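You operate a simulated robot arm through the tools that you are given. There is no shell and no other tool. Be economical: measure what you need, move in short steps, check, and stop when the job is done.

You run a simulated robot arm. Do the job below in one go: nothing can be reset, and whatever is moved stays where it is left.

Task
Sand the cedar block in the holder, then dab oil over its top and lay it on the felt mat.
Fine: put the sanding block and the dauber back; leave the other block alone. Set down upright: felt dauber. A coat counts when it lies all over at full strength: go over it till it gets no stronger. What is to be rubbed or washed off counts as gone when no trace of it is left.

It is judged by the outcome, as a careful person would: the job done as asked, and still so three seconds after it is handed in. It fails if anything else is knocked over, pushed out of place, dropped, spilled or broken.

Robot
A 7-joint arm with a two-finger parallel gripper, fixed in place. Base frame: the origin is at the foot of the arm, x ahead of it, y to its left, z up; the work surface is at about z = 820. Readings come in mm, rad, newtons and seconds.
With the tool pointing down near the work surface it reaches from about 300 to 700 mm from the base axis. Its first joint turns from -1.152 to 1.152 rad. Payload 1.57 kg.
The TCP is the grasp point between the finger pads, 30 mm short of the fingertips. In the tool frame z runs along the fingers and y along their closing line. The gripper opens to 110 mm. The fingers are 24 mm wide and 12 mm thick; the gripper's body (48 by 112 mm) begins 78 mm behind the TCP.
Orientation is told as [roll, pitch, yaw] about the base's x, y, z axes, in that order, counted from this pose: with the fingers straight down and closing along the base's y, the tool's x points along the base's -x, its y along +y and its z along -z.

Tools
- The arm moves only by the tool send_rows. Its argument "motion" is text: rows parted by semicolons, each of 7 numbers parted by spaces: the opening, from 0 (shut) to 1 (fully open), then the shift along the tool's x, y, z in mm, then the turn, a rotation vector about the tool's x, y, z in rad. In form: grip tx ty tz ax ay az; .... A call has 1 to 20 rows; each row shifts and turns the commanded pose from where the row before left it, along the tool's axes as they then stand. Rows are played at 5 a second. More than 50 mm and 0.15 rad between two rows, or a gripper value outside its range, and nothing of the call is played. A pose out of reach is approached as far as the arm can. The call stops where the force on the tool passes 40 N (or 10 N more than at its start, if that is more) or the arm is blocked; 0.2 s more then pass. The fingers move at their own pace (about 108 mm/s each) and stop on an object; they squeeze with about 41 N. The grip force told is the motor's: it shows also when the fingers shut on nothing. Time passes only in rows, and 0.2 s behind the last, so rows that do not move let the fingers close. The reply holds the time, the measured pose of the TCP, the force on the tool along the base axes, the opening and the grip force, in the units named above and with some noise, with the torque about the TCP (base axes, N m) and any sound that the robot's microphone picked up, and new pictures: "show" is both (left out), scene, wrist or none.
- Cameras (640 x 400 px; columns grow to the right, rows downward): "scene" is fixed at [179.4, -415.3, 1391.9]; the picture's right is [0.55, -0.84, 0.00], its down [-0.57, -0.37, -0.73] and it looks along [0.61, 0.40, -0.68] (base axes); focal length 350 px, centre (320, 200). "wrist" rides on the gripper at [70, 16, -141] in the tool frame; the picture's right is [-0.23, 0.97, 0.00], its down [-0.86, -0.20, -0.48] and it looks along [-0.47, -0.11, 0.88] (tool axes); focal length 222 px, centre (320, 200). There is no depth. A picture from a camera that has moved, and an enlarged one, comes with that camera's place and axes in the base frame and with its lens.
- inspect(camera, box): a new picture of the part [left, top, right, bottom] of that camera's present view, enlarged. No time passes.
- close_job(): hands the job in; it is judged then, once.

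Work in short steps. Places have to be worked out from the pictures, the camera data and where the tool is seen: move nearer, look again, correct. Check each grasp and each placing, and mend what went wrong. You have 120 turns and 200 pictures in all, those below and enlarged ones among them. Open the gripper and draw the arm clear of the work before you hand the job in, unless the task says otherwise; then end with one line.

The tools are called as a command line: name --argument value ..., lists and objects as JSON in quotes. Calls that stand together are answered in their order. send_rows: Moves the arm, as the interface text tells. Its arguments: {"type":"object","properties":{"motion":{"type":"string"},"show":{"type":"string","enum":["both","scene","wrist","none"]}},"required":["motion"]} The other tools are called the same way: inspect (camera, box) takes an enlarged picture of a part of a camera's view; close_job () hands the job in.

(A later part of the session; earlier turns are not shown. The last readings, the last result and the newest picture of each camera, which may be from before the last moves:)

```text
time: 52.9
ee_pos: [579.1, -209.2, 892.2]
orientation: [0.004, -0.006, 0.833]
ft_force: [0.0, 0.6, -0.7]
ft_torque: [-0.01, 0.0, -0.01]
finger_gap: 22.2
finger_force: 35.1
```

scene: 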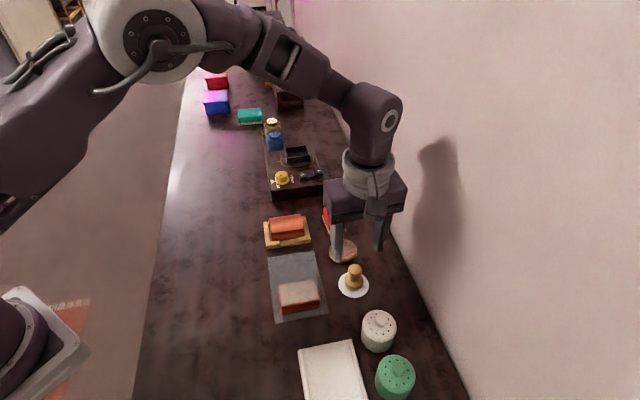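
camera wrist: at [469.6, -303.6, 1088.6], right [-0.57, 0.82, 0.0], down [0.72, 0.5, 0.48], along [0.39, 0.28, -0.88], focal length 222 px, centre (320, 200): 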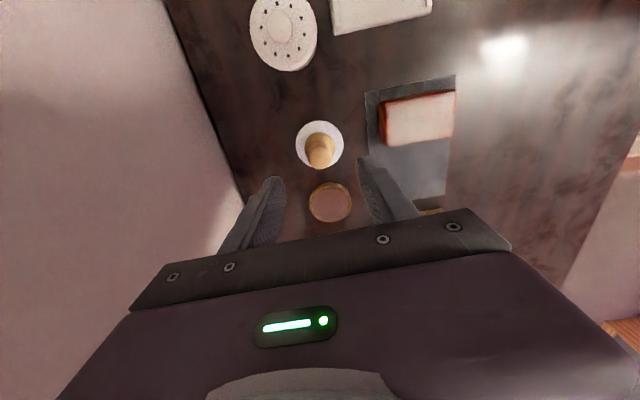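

send_rows --motion "0 0 0 1.5 0 0 0;0 0 0 1.5 0 0 0;0 0 0 0 0 0 0" --show "none"

```text
time: 53.7
ee_pos: [579.5, -208.5, 890.0]
orientation: [0.002, -0.006, 0.831]
ft_force: [-0.8, -0.4, 11.3]
ft_torque: [0.07, 0.08, 0.01]
finger_gap: 22.1
finger_force: 35.0
```

Contact with 11 N on the pad. I hold briefly, then lift and carry the dauber over the cedar block.

send_rows --motion "0 0 0 0 0 0 0;0 0 0 0 0 0 0;0 0 0 -20 0 0 0;0 0 0 -25 0 0 0;0 -28 33.6 0 0 0 0;0 -28 33.6 0 0 0 0;0 -28 33.6 0 0 0 0;0 0 0 15 0 0 0;0 0 0 0 0 0 0" --show "none"

inspect --camera "scene" --box '[240, 180, 360, 280]'

inspect --camera "wrist" --box '[230, 60, 450, 220]'

```text
time: 55.7
ee_pos: [562.2, -80.1, 918.9]
orientation: [0.005, -0.006, 0.835]
ft_force: [0.0, -0.7, -1.2]
ft_torque: [0.0, -0.02, -0.01]
finger_gap: 21.9
finger_force: 34.5
```

```text
4.00 times, centred on (300, 230) of scene
camera zoom: at [179.4, -415.3, 1391.9], right [0.55, -0.84, 0.0], down [-0.57, -0.37, -0.73], along [0.61, 0.4, -0.68], focal length 1401 px, centre (400, 80)
```

zoom: 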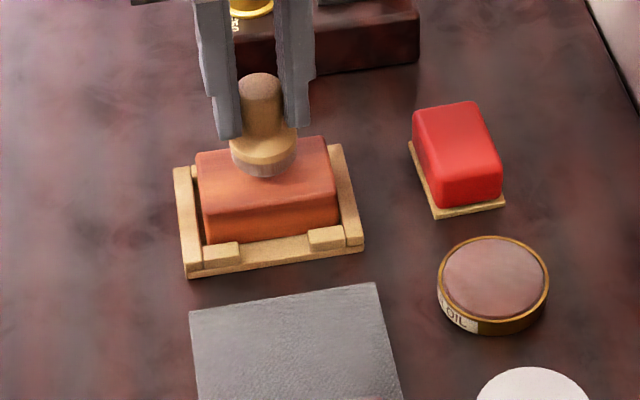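

```text
2.50 times, centred on (340, 140) of wrist
camera zoom: at [503.6, -122.3, 1061.9], right [-0.57, 0.82, 0.0], down [0.72, 0.5, 0.48], along [0.39, 0.28, -0.88], focal length 555 px, centre (270, 350)
```

zoom: 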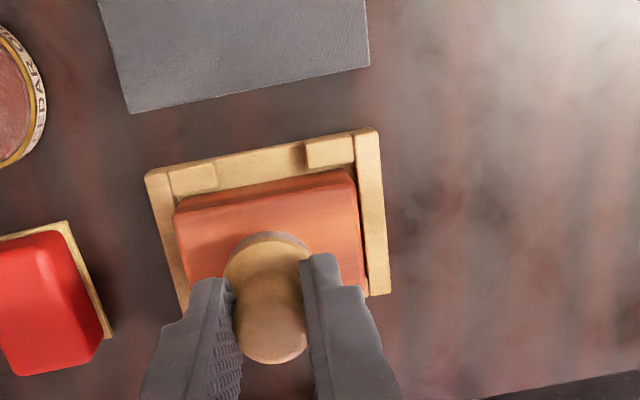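

The dauber is centred above the block, felt soaked. I lower to light contact.

send_rows --motion "0 0 0 3 0 0 0;0 0 0 2 0 0 0;0 0 0 1 0 0 0;0 0 0 0 0 0 0" --show "none"

```text
time: 56.7
ee_pos: [561.0, -79.5, 913.8]
orientation: [0.002, -0.005, 0.833]
ft_force: [1.2, -0.5, -0.1]
ft_torque: [-0.01, -0.02, -0.06]
finger_gap: 22.0
finger_force: 35.0
```

send_rows --motion "0 0 0 1 0 0 0;0 0 0 0.7 0 0 0;0 0 0 0 0 0 0" --show "none"

```text
time: 57.5
ee_pos: [561.1, -79.4, 911.4]
orientation: [0.002, -0.007, 0.833]
ft_force: [0.0, 0.0, -0.1]
ft_torque: [-0.01, -0.03, 0.05]
finger_gap: 21.8
finger_force: 34.7
```

send_rows --motion "0 0 0 1 0 0 0;0 0 0 0.7 0 0 0;0 0 0 0 0 0 0" --show "none"

```text
time: 58.3
ee_pos: [562.1, -78.5, 910.4]
orientation: [0.002, -0.004, 0.832]
ft_force: [-1.1, 1.0, 19.0]
ft_torque: [0.12, 0.0, -0.02]
finger_gap: 22.3
finger_force: 35.0
```

Contact ~19 N. I ease slightly, drag toward the left end, then lift and check the mark left.

send_rows --motion "0 0 0 -0.4 0 0 0;0 0 6 0 0 0 0;0 0 6 0 0 0 0;0 0 6 0 0 0 0;0 0 6 0 0 0 0;0 0 0 0 0 0 0;0 0 0 -30 0 0 0;0 -45 0 0 0 0 0;0 0 0 0 0 0 0" --show "none"

inspect --camera "scene" --box '[250, 190, 330, 260]'

inspect --camera "wrist" --box '[230, 60, 450, 220]'

```text
time: 60.3
ee_pos: [571.7, -29.5, 941.8]
orientation: [0.006, -0.004, 0.831]
ft_force: [0.0, -1.1, -0.9]
ft_torque: [0.01, 0.01, 0.03]
finger_gap: 21.7
finger_force: 35.4
```

```text
5.71 times, centred on (290, 225) of scene
camera zoom: at [179.4, -415.3, 1391.9], right [0.55, -0.84, 0.0], down [-0.57, -0.37, -0.73], along [0.61, 0.4, -0.68], focal length 2002 px, centre (491, 57)
```

zoom: 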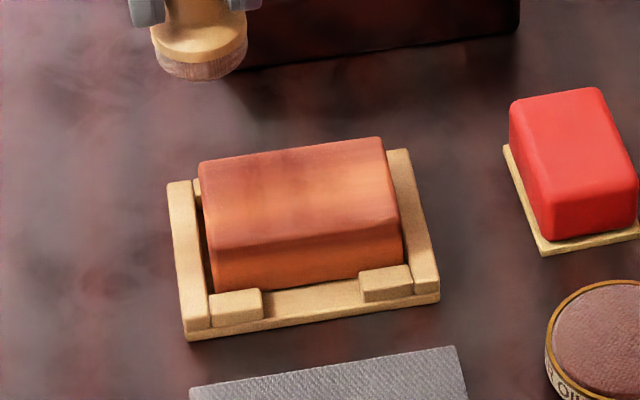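

```text
2.50 times, centred on (340, 140) of wrist
camera zoom: at [513.6, -71.4, 1083.6], right [-0.57, 0.82, 0.01], down [0.72, 0.5, 0.48], along [0.39, 0.28, -0.88], focal length 555 px, centre (270, 350)
```

zoom: 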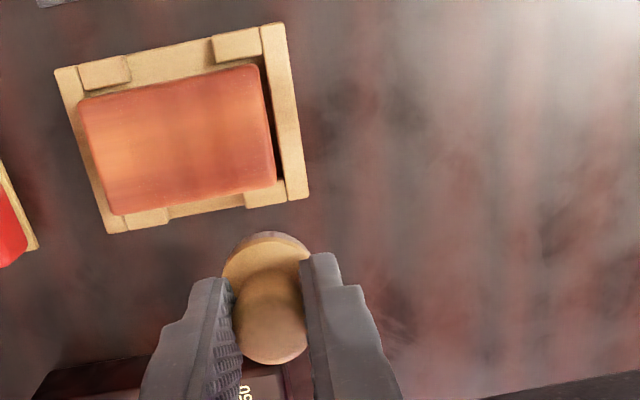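

The dauber leaves a darker coat where it rubbed (left half). I now raster over the whole top: first the rear line, then the middle.

send_rows --motion "0 30.8 0 0 0 0 0;0 0 0 25 0 0 0;0 0 0 5.8 0 0 0;0 0 -7 0 0 0 0;0 0 -7 0 0 0 0;0 0 -7 0 0 0 0;0 0 -7 0 0 0 0;0 0 -7 0 0 0 0;0 0 -7 0 0 0 0;0 0 -8 0 0 0 0;0 6 0 0 0 0 0;0 6 0 0 0 0 0;0 0 7 0 0 0 0;0 0 7 0 0 0 0;0 0 7 0 0 0 0;0 0 7 0 0 0 0;0 0 7 0 0 0 0;0 0 7 0 0 0 0;0 0 8 0 0 0 0;0 0 0 0 0 0 0" --show "none"

```text
time: 64.5
ee_pos: [544.7, -63.8, 910.3]
orientation: [0.005, -0.003, 0.831]
ft_force: [-0.6, 0.7, -0.3]
ft_torque: [0.0, 0.01, -0.02]
finger_gap: 22.3
finger_force: 34.6
```

No contact force at this end; I press a bit lower and continue along the front line and back.

send_rows --motion "0 0 0 0.7 0 0 0;0 0 0 0 0 0 0" --show "none"

```text
time: 65.1
ee_pos: [545.4, -63.1, 908.5]
orientation: [0.004, -0.005, 0.833]
ft_force: [0.3, -0.8, 2.2]
ft_torque: [-0.01, -0.05, 0.0]
finger_gap: 22.2
finger_force: 35.2
```

send_rows --motion "0 6 0 0.5 0 0 0;0 6 0 0 0 0 0;0 0 -7 0 0 0 0;0 0 -7 0 0 0 0;0 0 -7 0 0 0 0;0 0 -7 0 0 0 0;0 0 -7 0 0 0 0;0 0 -7 0 0 0 0;0 0 -8 0 0 0 0;0 0 0 0 0 0 0" --show "none"

```text
time: 67.3
ee_pos: [573.5, -103.8, 908.4]
orientation: [0.005, -0.007, 0.832]
ft_force: [-3.7, 3.4, 16.6]
ft_torque: [0.22, 0.11, 0.0]
finger_gap: 22.6
finger_force: 35.0
```

Good contact now. Continue back over the middle and the rear.

send_rows --motion "0 -6 0 0 0 0 0;0 -6 0 0 0 0 0;0 0 7 0 0 0 0;0 0 7 0 0 0 0;0 0 7 0 0 0 0;0 0 7 0 0 0 0;0 0 7 0 0 0 0;0 0 7 0 0 0 0;0 0 8 0 0 0 0;0 -6 0 0 0 0 0;0 -7 0 0 0 0 0;0 0 -7 0 0 0 0;0 0 -7 0 0 0 0;0 0 -7 0 0 0 0;0 0 -7 0 0 0 0;0 0 -7 0 0 0 0;0 0 -7 0 0 0 0;0 0 -8 0 0 0 0;0 0 0 0 0 0 0" --show "none"

```text
time: 71.3
ee_pos: [589.9, -85.0, 909.3]
orientation: [0.004, -0.005, 0.833]
ft_force: [0.6, -0.2, 0.2]
ft_torque: [0.01, 0.02, 0.0]
finger_gap: 22.5
finger_force: 35.0
```

Now lift, look at the coat and the dauber, heading back to the tin for more oil.

send_rows --motion "0 0 0 -30 0 0 0;0 20 -44 0 0 0 0;0 0 0 0 0 0 0" --show "none"

inspect --camera "scene" --box '[250, 190, 350, 260]'

inspect --camera "wrist" --box '[300, 60, 500, 220]'

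```text
time: 72.1
ee_pos: [608.8, -131.3, 938.2]
orientation: [0.005, -0.005, 0.835]
ft_force: [-0.5, 0.3, -0.3]
ft_torque: [0.0, 0.0, 0.03]
finger_gap: 22.5
finger_force: 35.2
```

```text
5.71 times, centred on (300, 225) of scene
camera zoom: at [179.4, -415.4, 1391.9], right [0.55, -0.84, 0.0], down [-0.57, -0.37, -0.73], along [0.61, 0.4, -0.68], focal length 2002 px, centre (434, 57)
```

zoom: 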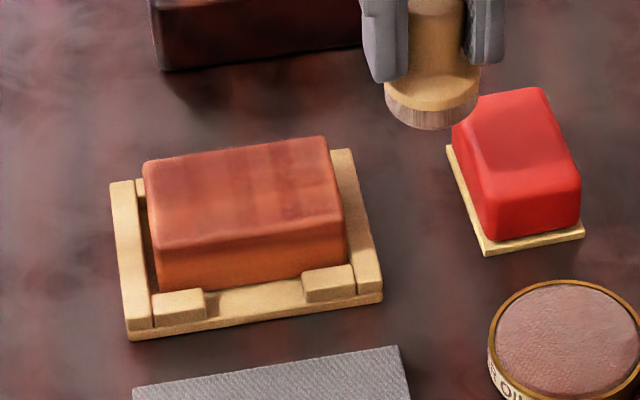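

```text
2.50 times, centred on (400, 140) of wrist
camera zoom: at [551.5, -173.8, 1080.2], right [-0.57, 0.82, 0.01], down [0.72, 0.5, 0.48], along [0.39, 0.28, -0.88], focal length 555 px, centre (120, 350)
```

zoom: 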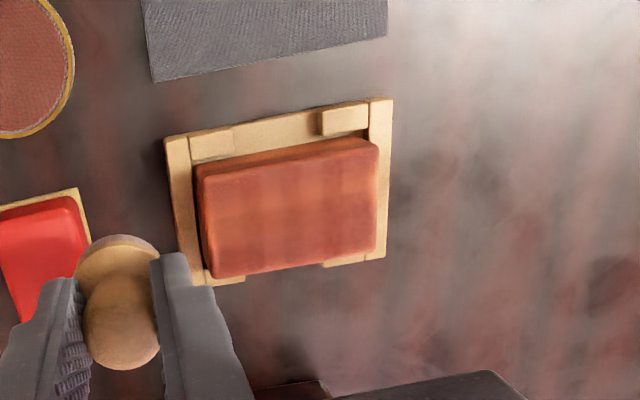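

The coat is taking but patchy. I dip again in the oil.

send_rows --motion "0 39 -14.7 0 0 0 0;0 39 -14.7 0 0 0 0;0 0 0 25 0 0 0;0 0 0 20 0 0 0;0 0 0 2 0 0 0;0 0 0 1.5 0 0 0;0 0 0 0 0 0 0" --show "none"

```text
time: 73.7
ee_pos: [580.9, -208.9, 890.6]
orientation: [0.003, -0.004, 0.834]
ft_force: [0.9, -0.4, -0.3]
ft_torque: [0.01, -0.02, -0.03]
finger_gap: 22.3
finger_force: 35.5
```

send_rows --motion "0 2 0 1.3 0 0 0;0 0 0 1 0 0 0;0 0 0 0 0 0 0;0 0 0 0 0 0 0;0 0 0 0 0 0 0" --show "none"

```text
time: 74.9
ee_pos: [577.3, -210.3, 887.1]
orientation: [0.002, -0.005, 0.832]
ft_force: [-0.3, -0.6, -0.2]
ft_torque: [-0.02, 0.02, -0.02]
finger_gap: 22.3
finger_force: 35.0
```

send_rows --motion "0 0 0 1 0 0 0;0 0 0 0.8 0 0 0;0 0 0 0 0 0 0;0 0 0 0 0 0 0" --show "none"

```text
time: 75.9
ee_pos: [578.2, -208.9, 885.6]
orientation: [0.001, -0.005, 0.831]
ft_force: [-0.2, -0.7, 19.3]
ft_torque: [0.07, 0.01, 0.05]
finger_gap: 22.3
finger_force: 35.8
```

Contact at 885.6, so the knob has slipped ≈4 mm in the grip; I'll use lighter pressure. Back to the block's rear-left corner.

send_rows --motion "0 0 0 0 0 0 0;0 0 0 -45 0 0 0;0 -23.75 31.1 0 0 0 0;0 -23.75 31.1 0 0 0 0;0 -23.75 31.1 0 0 0 0;0 -23.75 31.1 0 0 0 0;0 0 0 18 0 0 0;0 0 0 4 0 0 0;0 0 0 1 0 0 0;0 0 0 0 0 0 0" --show "none"

```text
time: 78.1
ee_pos: [550.4, -54.9, 909.5]
orientation: [0.004, -0.005, 0.831]
ft_force: [0.5, 0.4, 0.6]
ft_torque: [-0.02, 0.04, -0.02]
finger_gap: 22.3
finger_force: 35.1
```

send_rows --motion "0 0 0 1.3 0 0 0;0 0 0 0.8 0 0 0;0 0 0 0 0 0 0" --show "none"

```text
time: 78.9
ee_pos: [550.3, -55.0, 907.3]
orientation: [0.002, -0.007, 0.832]
ft_force: [-1.1, 2.7, 24.4]
ft_torque: [0.02, -0.07, 0.03]
finger_gap: 22.4
finger_force: 35.2
```

Contact. Ease 0.5 mm and raster: rear line right, middle line left.

send_rows --motion "0 0 0 -0.5 0 0 0;0 0 -6 0 0 0 0;0 0 -6 0 0 0 0;0 0 -6 0 0 0 0;0 0 -6 0 0 0 0;0 0 -6 0 0 0 0;0 0 -6 0 0 0 0;0 0 -6 0 0 0 0;0 0 -6 0 0 0 0;0 6 0 0 0 0 0;0 6 0 0 0 0 0;0 0 6 0 0 0 0;0 0 6 0 0 0 0;0 0 6 0 0 0 0;0 0 6 0 0 0 0;0 0 6 0 0 0 0;0 0 6 0 0 0 0;0 0 6 0 0 0 0;0 0 6 0 0 0 0;0 0 0 0 0 0 0" --show "none"

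```text
time: 83.1
ee_pos: [541.0, -64.0, 907.9]
orientation: [0.004, -0.006, 0.832]
ft_force: [0.2, 0.0, 0.0]
ft_torque: [0.02, -0.02, -0.03]
finger_gap: 22.5
finger_force: 34.8
```

send_rows --motion "0 0 0 0.9 0 0 0;0 6 0 0 0 0 0;0 6 0 0 0 0 0;0 0 -6 0 0 0 0;0 0 -6 0 0 0 0;0 0 -6 0 0 0 0;0 0 -6 0 0 0 0;0 0 -6 0 0 0 0;0 0 -6 0 0 0 0;0 0 -6 0 0 0 0;0 0 -6 0 0 0 0;0 0 0 0 0 0 0" --show "none"

inspect --camera "scene" --box '[250, 190, 350, 260]'

```text
time: 85.7
ee_pos: [570.1, -105.8, 907.5]
orientation: [0.005, -0.004, 0.833]
ft_force: [-4.4, 4.5, 18.3]
ft_torque: [0.23, 0.04, 0.07]
finger_gap: 22.4
finger_force: 34.8
```

```text
5.71 times, centred on (300, 225) of scene
camera zoom: at [179.0, -415.2, 1392.0], right [0.55, -0.84, 0.0], down [-0.57, -0.37, -0.73], along [0.61, 0.4, -0.68], focal length 2002 px, centre (434, 57)
```

zoom: 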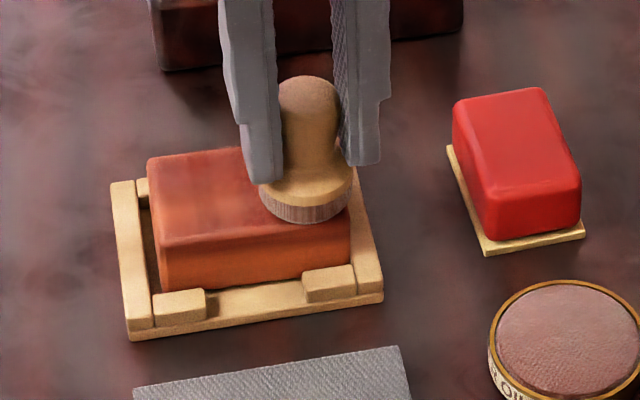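

The front right is well covered; the left needs firmer contact. I go back left with a slight downward slope, then return.

send_rows --motion "0 -6 0 0 0 0 0;0 -4 6 0.1 0 0 0;0 0 6 0.1 0 0 0;0 0 6 0.1 0 0 0;0 0 6 0.1 0 0 0;0 0 6 0.1 0 0 0;0 0 6 0.1 0 0 0;0 0 6 0.1 0 0 0;0 0 6 0.1 0 0 0;0 0 0 0 0 0 0" --show "none"

```text
time: 87.9
ee_pos: [541.2, -65.6, 905.0]
orientation: [0.005, -0.004, 0.831]
ft_force: [1.2, -2.2, 7.3]
ft_torque: [-0.05, -0.14, -0.01]
finger_gap: 22.2
finger_force: 35.3
```

send_rows --motion "0 5 0 0.2 0 0 0;0 6 0 0 0 0 0;0 0 -6 0 0 0 0;0 0 -6 0 0 0 0;0 0 -6 0 0 0 0;0 -6 0 0 0 0 0;0 -6 0 0 0 0 0;0 -6 0 0 0 0 0;0 -6 0 0 0 0 0;0 0 6 0.1 0 0 0;0 0 6 0.1 0 0 0;0 0 6 0.1 0 0 0;0 0 0 0 0 0 0" --show "none"

```text
time: 90.7
ee_pos: [549.3, -56.9, 904.5]
orientation: [0.003, -0.005, 0.833]
ft_force: [2.4, -1.8, 7.6]
ft_torque: [-0.07, -0.19, 0.0]
finger_gap: 22.5
finger_force: 34.9
```

Contact is steady (≈8 N). Sweep the rear line to the right, then lift off and look.

send_rows --motion "0 0 -6 0 0 0 0;0 0 -6 0 0 0 0;0 0 -6 0 0 0 0;0 0 -6 0 0 0 0;0 0 -6 0 0 0 0;0 0 -6 0 0 0 0;0 0 -6 0 0 0 0;0 0 -7 0 0 0 0;0 6 0 0 0 0 0;0 6 0 0 0 0 0;0 0 0 -30 0 0 0;0 10 -44 0 0 0 0;0 0 0 0 0 0 0" --show "none"

inspect --camera "scene" --box '[250, 190, 350, 260]'

inspect --camera "wrist" --box '[340, 60, 480, 160]'

```text
time: 93.5
ee_pos: [601.9, -135.7, 933.5]
orientation: [0.004, -0.004, 0.832]
ft_force: [0.1, 1.1, -0.7]
ft_torque: [-0.01, -0.01, 0.02]
finger_gap: 22.4
finger_force: 35.2
```

```text
5.71 times, centred on (300, 225) of scene
camera zoom: at [179.4, -415.4, 1391.9], right [0.55, -0.84, 0.0], down [-0.57, -0.37, -0.73], along [0.61, 0.4, -0.68], focal length 2002 px, centre (434, 57)
```

zoom: 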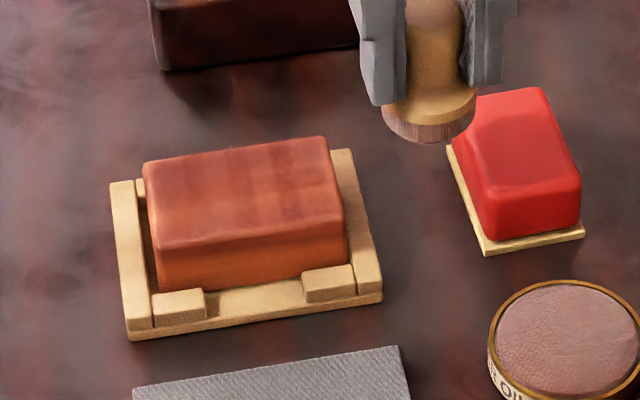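

```text
4.00 times, centred on (410, 110) of wrist
camera zoom: at [544.9, -177.3, 1076.2], right [-0.57, 0.82, 0.01], down [0.72, 0.5, 0.48], along [0.39, 0.28, -0.88], focal length 888 px, centre (-40, 560)
```

zoom: 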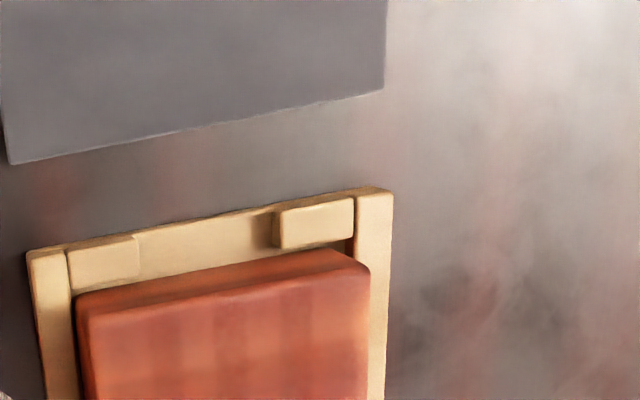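

inspect --camera "wrist" --box '[340, 110, 460, 180]'

inspect --camera "scene" --box '[270, 208, 318, 238]'

```text
5.33 times, centred on (400, 145) of wrist
camera zoom: at [544.9, -177.3, 1076.2], right [-0.57, 0.82, 0.01], down [0.72, 0.5, 0.48], along [0.39, 0.28, -0.88], focal length 1185 px, centre (-107, 493)
```

zoom: 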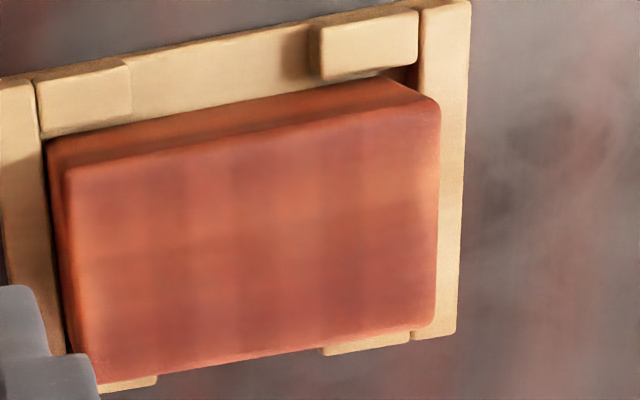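

```text
13.33 times, centred on (294, 223) of scene
camera zoom: at [179.4, -415.4, 1391.9], right [0.55, -0.84, 0.0], down [-0.57, -0.37, -0.73], along [0.61, 0.4, -0.68], focal length 4671 px, centre (667, -107)
```

zoom: 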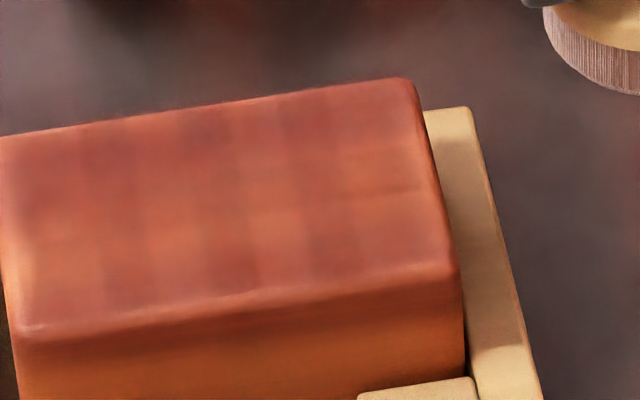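

Coat is still uneven. I dip again and then dab with separate presses.

send_rows --motion "0 35.1 -15.8 0 0 0 0;0 35.1 -15.8 0 0 0 0;0 0 0 25 0 0 0;0 0 0 22 0 0 0;0 0 0 2 0 0 0;0 0 0 1.5 0 0 0;0 0 0 0 0 0 0" --show "none"

```text
time: 95.1
ee_pos: [579.5, -208.1, 883.6]
orientation: [0.004, -0.005, 0.833]
ft_force: [-0.6, -0.1, -0.2]
ft_torque: [-0.02, -0.01, -0.03]
finger_gap: 22.3
finger_force: 35.2
```

send_rows --motion "0 0 0 1 0 0 0;0 0 0 0.7 0 0 0;0 0 0 0 0 0 0" --show "none"

```text
time: 95.9
ee_pos: [579.7, -207.8, 881.7]
orientation: [0.002, -0.004, 0.832]
ft_force: [-2.9, 1.0, 18.1]
ft_torque: [0.1, 0.07, 0.02]
finger_gap: 22.4
finger_force: 34.6
```

send_rows --motion "0 0 0 0 0 0 0;0 0 0 0 0 0 0;0 0 0 -25 0 0 0;0 0 0 -20 0 0 0;0 -23.3 31.45 0 0 0 0;0 -23.3 31.45 0 0 0 0;0 -23.3 31.45 0 0 0 0;0 -23.3 31.45 0 0 0 0;0 0 0 20 0 0 0;0 0 0 2 0 0 0;0 0 0 0.7 0 0 0;0 0 0 0 0 0 0" --show "none"

inspect --camera "scene" --box '[250, 190, 350, 260]'

```text
time: 98.5
ee_pos: [547.8, -55.0, 904.8]
orientation: [0.003, -0.006, 0.833]
ft_force: [0.3, -0.1, 0.0]
ft_torque: [0.01, 0.01, -0.01]
finger_gap: 22.3
finger_force: 34.5
```

```text
5.71 times, centred on (300, 225) of scene
camera zoom: at [179.4, -415.3, 1391.9], right [0.55, -0.84, 0.0], down [-0.57, -0.37, -0.73], along [0.61, 0.4, -0.68], focal length 2002 px, centre (434, 57)
```

zoom: 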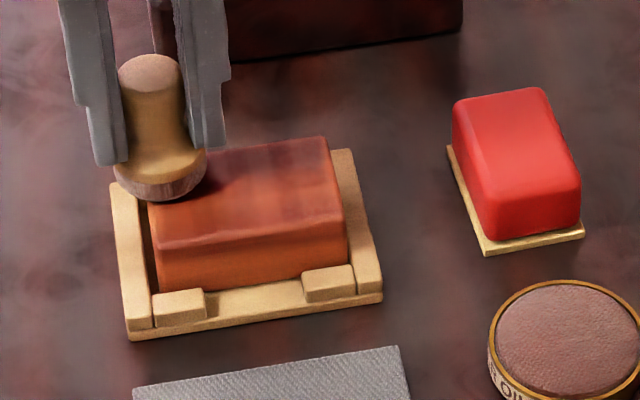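

I shift in slightly from the corner and press.

send_rows --motion "0 2 -6 0 0 0 0;0 0 0 1.2 0 0 0;0 0 0 0 0 0 0" --show "none"

```text
time: 99.3
ee_pos: [551.4, -60.2, 904.2]
orientation: [0.004, -0.006, 0.832]
ft_force: [-0.3, 0.5, 0.0]
ft_torque: [-0.01, 0.02, 0.01]
finger_gap: 22.5
finger_force: 35.1
```

send_rows --motion "0 0 0 1 0 0 0;0 0 0 0 0 0 0" --show "none"

```text
time: 99.9
ee_pos: [552.2, -61.1, 903.8]
orientation: [0.001, -0.005, 0.832]
ft_force: [-2.3, 1.6, 17.0]
ft_torque: [0.01, 0.01, -0.02]
finger_gap: 22.5
finger_force: 35.2
```

Contact at 17 N. I now dab along the rear line in separate presses.

send_rows --motion "0 0 -7 -3 0 0 0;0 0 0 3 0 0 0;0 0 0 0 0 0 0;0 0 -7 -3 0 0 0;0 0 0 3 0 0 0;0 0 0 0 0 0 0;0 0 -7 -3 0 0 0;0 0 0 3 0 0 0;0 0 0 0 0 0 0;0 0 -7 -3 0 0 0;0 0 0 3 0 0 0;0 0 0 0 0 0 0;0 0 -7 -3 0 0 0;0 0 0 3 0 0 0;0 0 0 0 0 0 0;0 0 -7 -3 0 0 0;0 0 0 3 0 0 0;0 0 0 0 0 0 0" --show "none"

inspect --camera "scene" --box '[250, 190, 350, 260]'

```text
time: 103.7
ee_pos: [583.5, -90.4, 902.7]
orientation: [0.002, -0.005, 0.831]
ft_force: [-2.2, -0.9, 16.8]
ft_torque: [-0.17, -0.04, 0.0]
finger_gap: 22.4
finger_force: 35.3
```

```text
5.71 times, centred on (300, 225) of scene
camera zoom: at [179.1, -415.3, 1391.9], right [0.55, -0.84, 0.0], down [-0.57, -0.37, -0.73], along [0.61, 0.4, -0.68], focal length 2002 px, centre (434, 57)
```

zoom: 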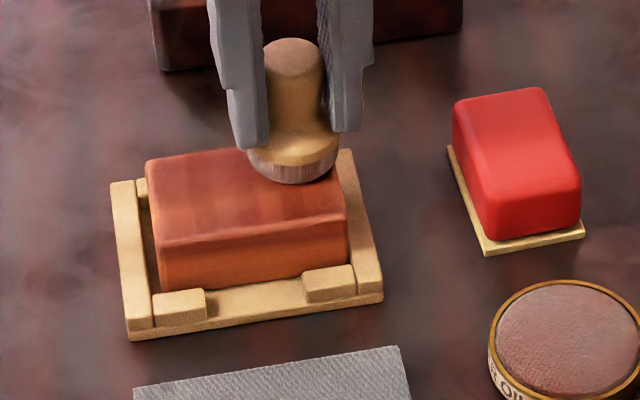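

The rear is more even. Now dab the middle line from right to left.

send_rows --motion "0 10 0 -3 0 0 0;0 0 0 3 0 0 0;0 0 0 0 0 0 0;0 0 7 -3 0 0 0;0 0 0 3 0 0 0;0 0 0 0 0 0 0;0 0 7 -3 0 0 0;0 0 0 3 0 0 0;0 0 0 0 0 0 0;0 0 7 -3 0 0 0;0 0 0 3 0 0 0;0 0 0 0 0 0 0;0 0 7 -3 0 0 0;0 0 0 3 0 0 0;0 0 7 -3 0 0 0;0 0 0 3 0 0 0;0 0 7 -3 0 0 0;0 0 0 3 0 0 0;0 0 0 0 0 0 0" --show "none"

inspect --camera "scene" --box '[250, 190, 350, 260]'

```text
time: 107.7
ee_pos: [545.3, -67.3, 902.9]
orientation: [0.001, -0.006, 0.832]
ft_force: [-2.4, 1.8, 16.4]
ft_torque: [0.04, -0.02, 0.02]
finger_gap: 22.5
finger_force: 35.2
```

```text
5.71 times, centred on (300, 225) of scene
camera zoom: at [179.1, -415.3, 1392.0], right [0.55, -0.84, 0.0], down [-0.57, -0.37, -0.73], along [0.61, 0.4, -0.68], focal length 2002 px, centre (434, 57)
```

zoom: 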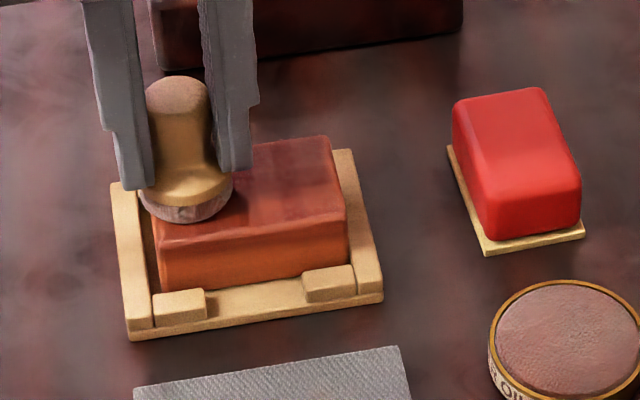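

Darkening evenly. Front line next, left to right.

send_rows --motion "0 10 0 -3 0 0 0;0 0 0 3 0 0 0;0 0 0 0 0 0 0;0 0 -7 -3 0 0 0;0 0 0 3 0 0 0;0 0 0 0 0 0 0;0 0 -7 -3 0 0 0;0 0 0 3 0 0 0;0 0 0 0 0 0 0;0 0 -7 -3 0 0 0;0 0 0 3 0 0 0;0 0 0 0 0 0 0;0 0 -7 -3 0 0 0;0 0 0 3 0 0 0;0 0 -7 -3 0 0 0;0 0 0 3 0 0 0;0 0 -7 -3 0 0 0;0 0 0 3 0 0 0;0 0 0 0 0 0 0;0 5 -12 -30 0 0 0" --show "none"

inspect --camera "scene" --box '[250, 190, 350, 260]'

```text
time: 111.9
ee_pos: [575.6, -115.5, 932.0]
orientation: [0.003, -0.001, 0.833]
ft_force: [1.0, -0.2, -0.3]
ft_torque: [0.01, -0.02, -0.04]
finger_gap: 22.5
finger_force: 34.3
```

```text
5.71 times, centred on (300, 225) of scene
camera zoom: at [179.4, -415.3, 1391.9], right [0.55, -0.84, 0.0], down [-0.57, -0.37, -0.73], along [0.61, 0.4, -0.68], focal length 2002 px, centre (434, 57)
```

zoom: 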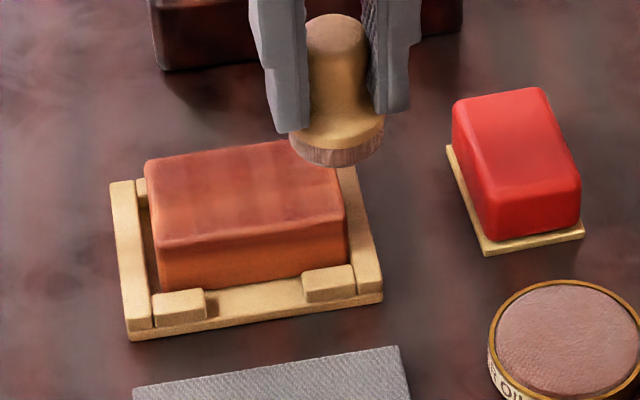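

I go to the tin again, checking the coat on the way.

send_rows --motion "0 0 -40 0 0 0 0;0 30 -12 0 0 0 0;0 0 0 0 0 0 0" --show "none"

inspect --camera "wrist" --box '[360, 110, 500, 210]'

inspect --camera "scene" --box '[270, 208, 318, 238]'

```text
time: 112.7
ee_pos: [592.2, -171.6, 933.7]
orientation: [0.004, -0.005, 0.832]
ft_force: [0.2, 0.5, -0.1]
ft_torque: [0.03, -0.04, -0.02]
finger_gap: 22.3
finger_force: 35.4
```

```text
4.00 times, centred on (430, 160) of wrist
camera zoom: at [533.5, -214.2, 1075.4], right [-0.57, 0.82, 0.01], down [0.72, 0.5, 0.48], along [0.39, 0.28, -0.88], focal length 888 px, centre (-120, 360)
```

zoom: 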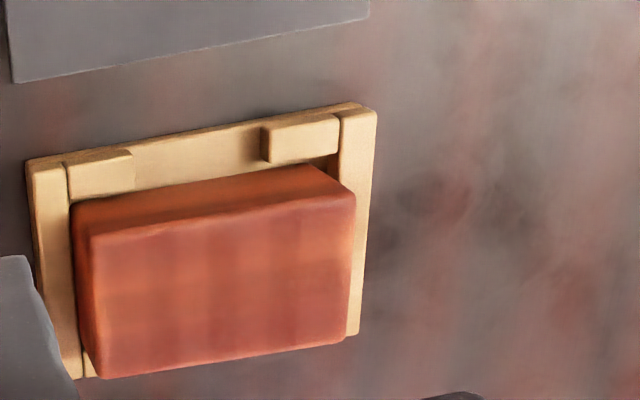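

```text
13.33 times, centred on (294, 223) of scene
camera zoom: at [179.4, -415.4, 1391.9], right [0.55, -0.84, 0.0], down [-0.57, -0.37, -0.73], along [0.61, 0.4, -0.68], focal length 4671 px, centre (667, -107)
```

zoom: 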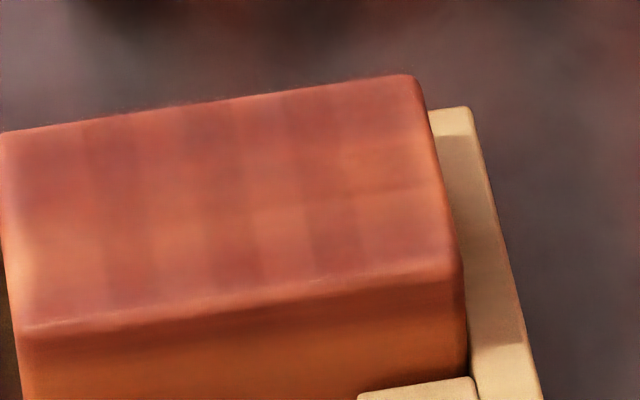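

Faint cross stripes remain. I dip again and go over once more with offset dabs to see whether it changes.

send_rows --motion "0 37.2 -14.7 0 0 0 0;0 0 0 25 0 0 0;0 0 0 24 0 0 0;0 0 0 2 0 0 0;0 0 0 1.5 0 0 0;0 0 0 0 0 0 0" --show "none"

```text
time: 114.1
ee_pos: [579.3, -208.6, 882.1]
orientation: [0.003, -0.005, 0.833]
ft_force: [-3.6, 3.6, 18.2]
ft_torque: [0.17, 0.06, 0.0]
finger_gap: 22.6
finger_force: 35.1
```

send_rows --motion "0 0 0 0 0 0 0;0 0 0 0 0 0 0;0 0 0 0 0 0 0;0 0 0 -25 0 0 0;0 0 0 -20 0 0 0;0 -18 30.5 0 0 0 0;0 -18 30.5 0 0 0 0;0 -18 30.5 0 0 0 0;0 -18 30.5 0 0 0 0;0 0 0 20 0 0 0;0 0 0 2 0 0 0;0 0 0 1 0 0 0;0 0 0 0 0 0 0" --show "none"

```text
time: 116.9
ee_pos: [537.4, -74.1, 902.0]
orientation: [0.0, -0.008, 0.832]
ft_force: [-6.4, 2.6, 28.2]
ft_torque: [0.14, 0.03, 0.05]
finger_gap: 22.5
finger_force: 35.4
```

Firm contact. Slow drag along the front line to the right.

send_rows --motion "0 0 0 -0.4 0 0 0;0 0 -3 0 0 0 0;0 0 -3 0 0 0 0;0 0 -3 0 0 0 0;0 0 -3 0 0 0 0;0 0 -3 0 0 0 0;0 0 -3 0 0 0 0;0 0 -3 0 0 0 0;0 0 -3 0 0 0 0;0 0 -3 0 0 0 0;0 0 -3 0 0 0 0;0 0 -3 0 0 0 0;0 0 -3 0 0 0 0;0 0 -3 0 0 0 0;0 0 -3 0 0 0 0;0 0 -3 0 0 0 0;0 0 0 0 0 0 0" --show "none"

inspect --camera "scene" --box '[262, 200, 326, 240]'

```text
time: 120.5
ee_pos: [572.1, -104.8, 902.9]
orientation: [0.002, -0.005, 0.833]
ft_force: [-4.1, 4.4, 16.5]
ft_torque: [0.21, 0.07, 0.05]
finger_gap: 22.8
finger_force: 35.1
```

```text
10.00 times, centred on (294, 220) of scene
camera zoom: at [179.0, -415.2, 1392.0], right [0.55, -0.84, 0.0], down [-0.57, -0.37, -0.73], along [0.61, 0.4, -0.68], focal length 3503 px, centre (580, 0)
```

zoom: 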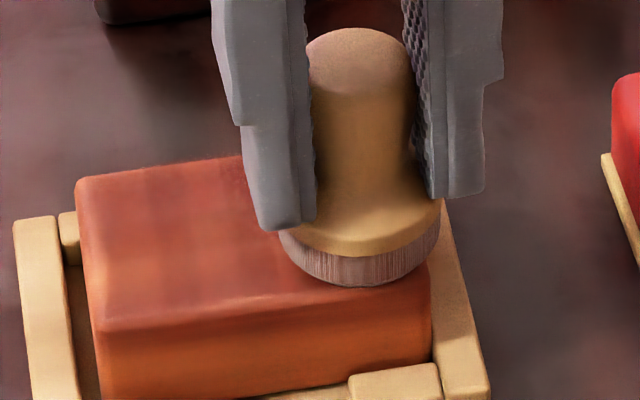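

The front band is now uniform. Slow drag along the middle to the left.

send_rows --motion "0 -5 0 0 0 0 0;0 -5 0 0 0 0 0;0 0 3 0 0 0 0;0 0 3 0 0 0 0;0 0 3 0.1 0 0 0;0 0 3 0 0 0 0;0 0 3 0.1 0 0 0;0 0 3 0 0 0 0;0 0 3 0.1 0 0 0;0 0 3 0 0 0 0;0 0 3 0.1 0 0 0;0 0 3 0 0 0 0;0 0 3 0.1 0 0 0;0 0 3 0 0 0 0;0 0 3 0.1 0 0 0;0 0 3 0 0 0 0;0 0 3 0 0 0 0;0 0 0 0 0 0 0" --show "none"

```text
time: 124.3
ee_pos: [544.1, -66.2, 902.1]
orientation: [0.005, -0.005, 0.832]
ft_force: [4.2, -4.3, 20.4]
ft_torque: [-0.09, -0.24, -0.02]
finger_gap: 22.5
finger_force: 34.6
```

Good contact; now the rear line slowly to the right, then lift off to look.

send_rows --motion "0 -5 0 0 0 0 0;0 -5 0 0 0 0 0;0 0 -3 0 0 0 0;0 0 -3 0 0 0 0;0 0 -3 0 0 0 0;0 0 -3 0 0 0 0;0 0 -3 0 0 0 0;0 0 -3 0 0 0 0;0 0 -3 0 0 0 0;0 0 -3 0 0 0 0;0 0 -3 0 0 0 0;0 0 -3 0 0 0 0;0 0 -3 0 0 0 0;0 0 -3 0 0 0 0;0 0 -3 0 0 0 0;0 0 -3 0 0 0 0;0 0 -3 0 0 0 0;0 0 0 0 0 0 0;0 0 -20 -30 0 0 0;0 30 -38 0 0 0 0" --show "none"

inspect --camera "scene" --box '[262, 200, 326, 240]'

inspect --camera "wrist" --box '[360, 90, 500, 190]'

```text
time: 125.0
ee_pos: [549.1, -62.6, 902.6]
orientation: [0.006, 0.003, 0.832]
ft_force: [-4.2, -0.3, 14.8]
ft_torque: [0.13, 0.17, 0.04]
finger_gap: 22.4
finger_force: 35.0
stopped in row 3: the force on the tool passed its limit at 43 N (the readings are from after the stop); the commanded pose is now the measured one
```

```text
10.00 times, centred on (294, 220) of scene
camera zoom: at [179.1, -415.3, 1391.9], right [0.55, -0.84, 0.0], down [-0.57, -0.37, -0.73], along [0.61, 0.4, -0.68], focal length 3503 px, centre (580, 0)
```

zoom: 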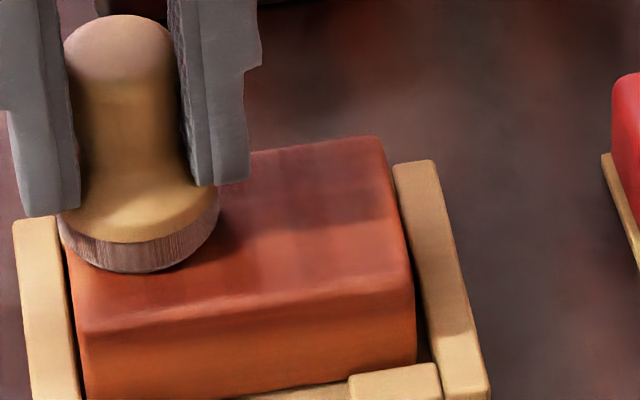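

```text
4.00 times, centred on (430, 140) of wrist
camera zoom: at [490.6, -103.8, 1045.2], right [-0.57, 0.82, 0.0], down [0.73, 0.5, 0.48], along [0.39, 0.27, -0.88], focal length 888 px, centre (-120, 440)
```

zoom: 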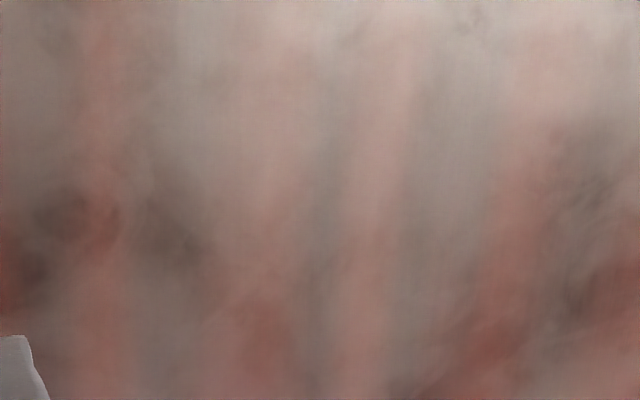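

A spike stopped it at the rear-left corner. I ease slightly and continue the rear line.

send_rows --motion "0 -4 0 -0.3 0 0 0;0 0 -3 0 0 0 0;0 0 -3 0 0 0 0;0 0 -3 0 0 0 0;0 0 -3 0 0 0 0;0 0 -3 0 0 0 0;0 0 -3 0 0 0 0;0 0 -3 0 0 0 0;0 0 -3 0 0 0 0;0 0 -3 0 0 0 0;0 0 -3 0 0 0 0;0 0 -3 0 0 0 0;0 0 -3 0 0 0 0;0 0 -3 0 0 0 0;0 0 -3 0 0 0 0;0 0 0 0 0 0 0" --show "none"

```text
time: 127.1
ee_pos: [568.7, -74.9, 903.0]
orientation: [0.008, -0.001, 0.832]
ft_force: [-5.5, 2.1, 15.0]
ft_torque: [-0.04, 0.11, 0.0]
finger_gap: 22.2
finger_force: 35.3
stopped in row 10: the force on the tool passed its limit at 41 N (the readings are from after the stop); the commanded pose is now the measured one
```

send_rows --motion "0 0 0 -0.3 0 0 0;0 0 -3 0 0 0 0;0 0 -3 0 0 0 0;0 0 -3 0 0 0 0;0 0 -3 0 0 0 0;0 0 -3 0 0 0 0;0 0 -3 0 0 0 0;0 0 0 0 0 0 0;0 0 -20 -30 0 0 0;0 20 -38 0 0 0 0;0 0 0 0 0 0 0" --show "none"

inspect --camera "scene" --box '[262, 200, 326, 240]'

inspect --camera "wrist" --box '[340, 80, 480, 180]'

```text
time: 129.5
ee_pos: [612.6, -142.1, 931.1]
orientation: [0.007, 0.003, 0.832]
ft_force: [0.0, 0.0, -0.5]
ft_torque: [-0.03, -0.05, -0.01]
finger_gap: 22.2
finger_force: 35.2
```

```text
10.00 times, centred on (294, 220) of scene
camera zoom: at [179.4, -415.4, 1391.9], right [0.55, -0.84, 0.0], down [-0.57, -0.37, -0.73], along [0.61, 0.4, -0.68], focal length 3503 px, centre (580, 0)
```

zoom: 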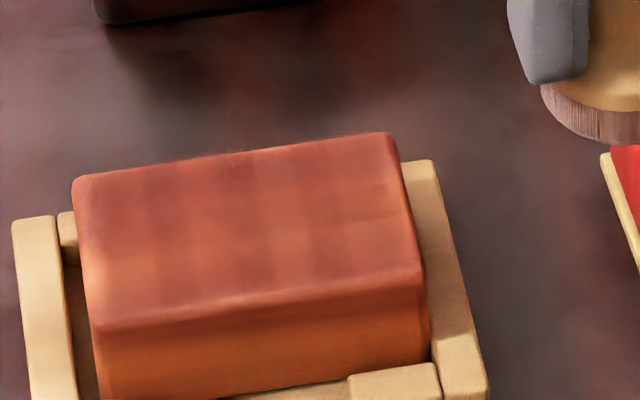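

```text
4.00 times, centred on (410, 130) of wrist
camera zoom: at [555.1, -184.2, 1073.3], right [-0.57, 0.82, 0.01], down [0.73, 0.5, 0.48], along [0.39, 0.27, -0.88], focal length 888 px, centre (-40, 480)
```

zoom: 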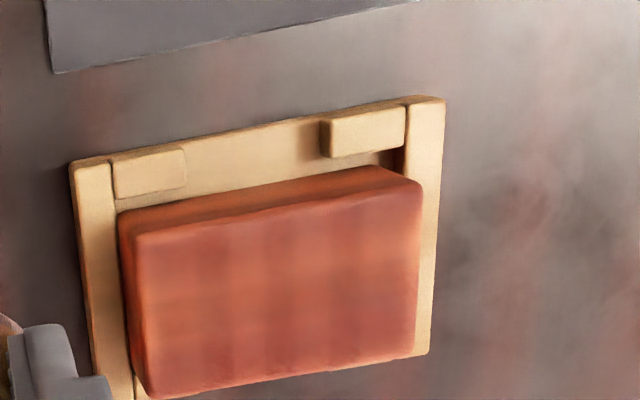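

The pattern is nearly unchanged, suggesting saturation. To be sure, I re-dip and dab repeatedly on the lightest spots (right end, middle), comparing the same crop.

send_rows --motion "0 36 -9.8 0 0 0 0;0 36 -9.8 0 0 0 0;0 0 0 25 0 0 0;0 0 0 22 0 0 0;0 0 0 2 0 0 0;0 0 0 1 0 0 0;0 0 0 0 0 0 0" --show "none"

```text
time: 131.1
ee_pos: [578.1, -206.3, 880.9]
orientation: [0.006, 0.001, 0.831]
ft_force: [-0.5, -0.8, -0.9]
ft_torque: [0.01, -0.01, 0.0]
finger_gap: 22.4
finger_force: 35.1
```

send_rows --motion "0 0 0 1.2 0 0 0;0 0 0 0.8 0 0 0;0 0 0 0 0 0 0;0 0 0 -4 0 0 0;0 0 0 4 0 0 0;0 0 0 0 0 0 0;0 0 0 -25 0 0 0;0 0 0 -20 0 0 0;0 -27 24.6 0 0 0 0;0 -27 24.6 0 0 0 0;0 -27 24.6 0 0 0 0;0 0 0 20 0 0 0;0 0 0 2 0 0 0;0 0 0 1 0 0 0;0 0 0 0 0 0 0" --show "none"

```text
time: 134.3
ee_pos: [578.4, -97.8, 903.4]
orientation: [0.004, -0.001, 0.834]
ft_force: [-2.4, 3.4, 20.3]
ft_torque: [0.15, -0.04, 0.01]
finger_gap: 22.4
finger_force: 34.9
```

send_rows --motion "0 0 0 -4 0 0 0;0 0 0 4 0 0 0;0 0 0 0 0 0 0;0 -4 0 -4 0 0 0;0 0 0 4 0 0 0;0 0 0 0 0 0 0;0 0 -4 -4 0 0 0;0 0 0 4 0 0 0;0 0 0 0 0 0 0;0 4 0 -4 0 0 0;0 0 0 4 0 0 0;0 0 0 0 0 0 0;0 4 4 -4 0 0 0;0 0 0 4 0 0 0;0 0 0 0 0 0 0;0 0 0 -30 0 0 0;0 20 -40 0 0 0 0;0 0 0 0 0 0 0" --show "none"

inspect --camera "scene" --box '[262, 200, 326, 240]'

inspect --camera "wrist" --box '[340, 80, 480, 180]'

```text
time: 138.1
ee_pos: [592.9, -143.9, 931.9]
orientation: [0.007, 0.003, 0.83]
ft_force: [-0.3, -0.2, -1.0]
ft_torque: [0.0, -0.02, -0.01]
finger_gap: 22.5
finger_force: 35.7
```

```text
10.00 times, centred on (294, 220) of scene
camera zoom: at [179.4, -415.4, 1391.9], right [0.55, -0.84, 0.0], down [-0.57, -0.37, -0.73], along [0.61, 0.4, -0.68], focal length 3503 px, centre (580, 0)
```

zoom: 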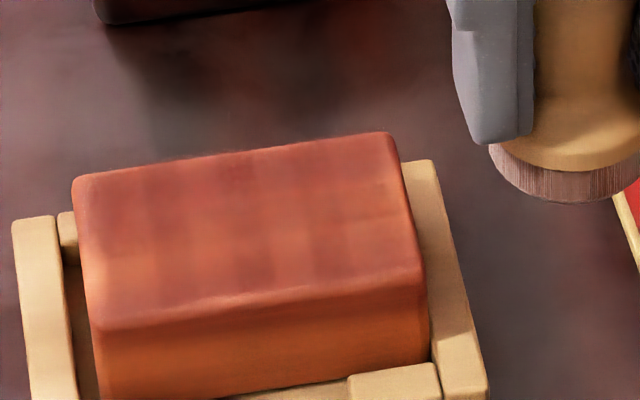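

```text
4.00 times, centred on (410, 130) of wrist
camera zoom: at [534.9, -184.9, 1073.8], right [-0.57, 0.82, 0.01], down [0.73, 0.5, 0.48], along [0.39, 0.27, -0.88], focal length 888 px, centre (-40, 480)
```

zoom: 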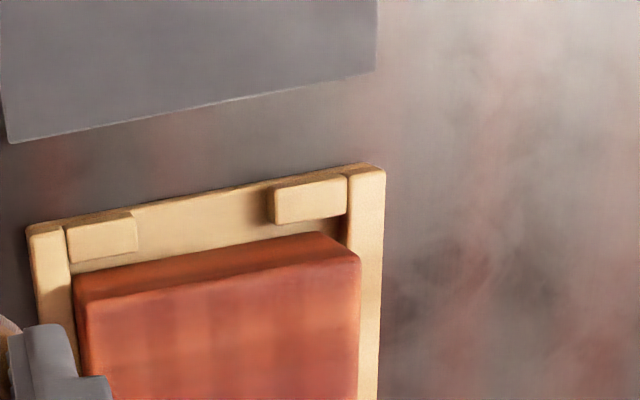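

The right end did not change: saturated. I test the lighter spot at the left end the same way.

send_rows --motion "0 -7 30.8 0 0 0 0;0 -7 30.8 0 0 0 0;0 -7 30.8 0 0 0 0;0 0 0 25 0 0 0;0 0 0 3.5 0 0 0;0 0 0 1 0 0 0;0 0 0 0 0 0 0" --show "none"

```text
time: 139.7
ee_pos: [539.0, -65.5, 902.6]
orientation: [0.006, 0.0, 0.831]
ft_force: [-1.4, 0.5, 5.7]
ft_torque: [0.08, -0.02, 0.03]
finger_gap: 22.5
finger_force: 35.0
```

send_rows --motion "0 0 0 0.7 0 0 0;0 0 0 0 0 0 0;0 0 0 -4 0 0 0;0 0 0 4 0 0 0;0 0 0 0 0 0 0;0 4 0 -4 0 0 0;0 0 0 4 0 0 0;0 0 0 0 0 0 0;0 0 -4 -4 0 0 0;0 0 0 4 0 0 0;0 0 0 0 0 0 0;0 -8 0 -4 0 0 0;0 0 0 4 0 0 0;0 0 0 0 0 0 0;0 0 0 -30 0 0 0;0 0 -45 0 0 0 0;0 0 -45 0 0 0 0;0 0 0 0 0 0 0" --show "none"

inspect --camera "scene" --box '[262, 200, 326, 240]'

inspect --camera "wrist" --box '[340, 80, 480, 180]'

```text
time: 143.5
ee_pos: [610.1, -126.0, 930.4]
orientation: [0.006, 0.0, 0.831]
ft_force: [0.0, -0.4, -0.3]
ft_torque: [0.03, 0.01, 0.0]
finger_gap: 22.5
finger_force: 35.1
```

```text
10.00 times, centred on (294, 220) of scene
camera zoom: at [179.4, -415.4, 1391.9], right [0.55, -0.84, 0.0], down [-0.57, -0.37, -0.73], along [0.61, 0.4, -0.68], focal length 3503 px, centre (580, 0)
```

zoom: 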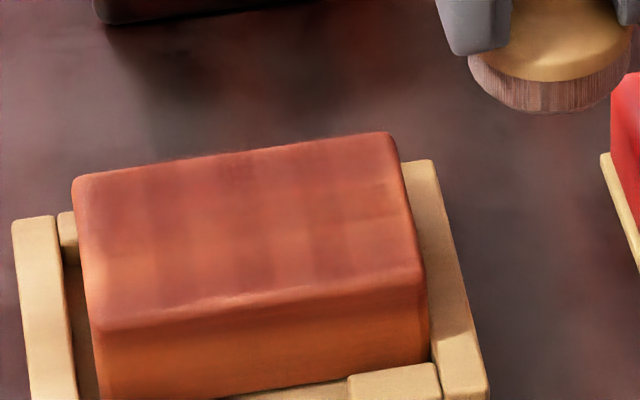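

```text
4.00 times, centred on (410, 130) of wrist
camera zoom: at [553.4, -167.0, 1073.4], right [-0.57, 0.82, 0.01], down [0.73, 0.5, 0.48], along [0.39, 0.27, -0.88], focal length 888 px, centre (-40, 480)
```

zoom: 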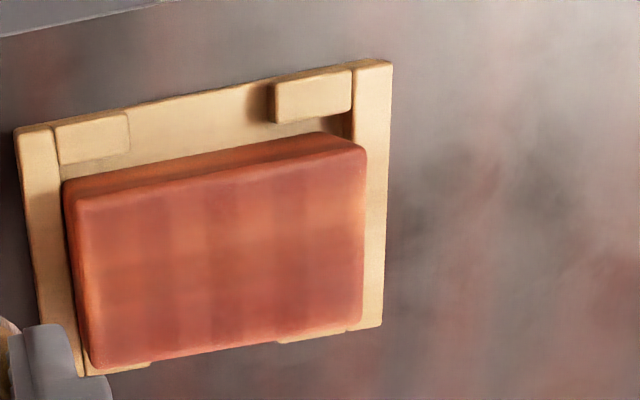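

No further change even on a fresh dip: the coat is saturated. I return the dauber to its saucer (original grasp at (524.1,-263.1)).

send_rows --motion "0 39.8 -7.2 0 0 0 0;0 39.8 -7.2 0 0 0 0;0 39.8 -7.2 0 0 0 0;0 39.8 -7.2 0 0 0 0;0 0 0 25 0 0 0;0 0 0 23 0 0 0;0 0 0 0 0 0 0" --show "none"

inspect --camera "scene" --box '[310, 220, 400, 305]'

```text
time: 145.1
ee_pos: [524.3, -261.5, 882.3]
orientation: [0.008, 0.002, 0.831]
ft_force: [0.0, -0.4, 0.6]
ft_torque: [0.0, 0.02, 0.0]
finger_gap: 22.6
finger_force: 35.0
```

```text
4.71 times, centred on (355, 262) of scene
camera zoom: at [179.4, -415.4, 1391.9], right [0.55, -0.84, 0.0], down [-0.57, -0.37, -0.73], along [0.61, 0.4, -0.68], focal length 1649 px, centre (155, -94)
```

zoom: 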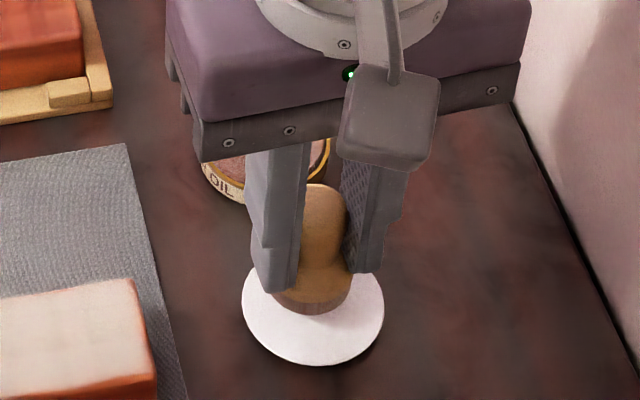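

Positioned above the saucer; lower until contact.

send_rows --motion "0 0 0 4 0 0 0;0 0 0 3 0 0 0;0 0 0 1.5 0 0 0;0 0 0 0 0 0 0" --show "none"

```text
time: 146.1
ee_pos: [524.0, -262.6, 874.7]
orientation: [0.007, 0.001, 0.829]
ft_force: [0.3, -0.6, -0.1]
ft_torque: [0.0, -0.01, -0.01]
finger_gap: 22.4
finger_force: 35.0
```

send_rows --motion "0 0 0 1 0 0 0;0 0 0 0.8 0 0 0;0 0 0 0 0 0 0" --show "none"

```text
time: 146.9
ee_pos: [523.4, -262.4, 873.0]
orientation: [0.006, 0.002, 0.832]
ft_force: [-0.3, 0.2, 0.3]
ft_torque: [-0.01, -0.01, 0.01]
finger_gap: 22.2
finger_force: 35.3
```

send_rows --motion "0 0 0 1 0 0 0;0 0 0 0.5 0 0 0;0 0 0 0 0 0 0" --show "none"

```text
time: 147.7
ee_pos: [524.2, -261.7, 871.8]
orientation: [0.007, 0.001, 0.828]
ft_force: [0.3, -0.2, -0.2]
ft_torque: [0.0, -0.01, -0.02]
finger_gap: 22.1
finger_force: 35.0
```

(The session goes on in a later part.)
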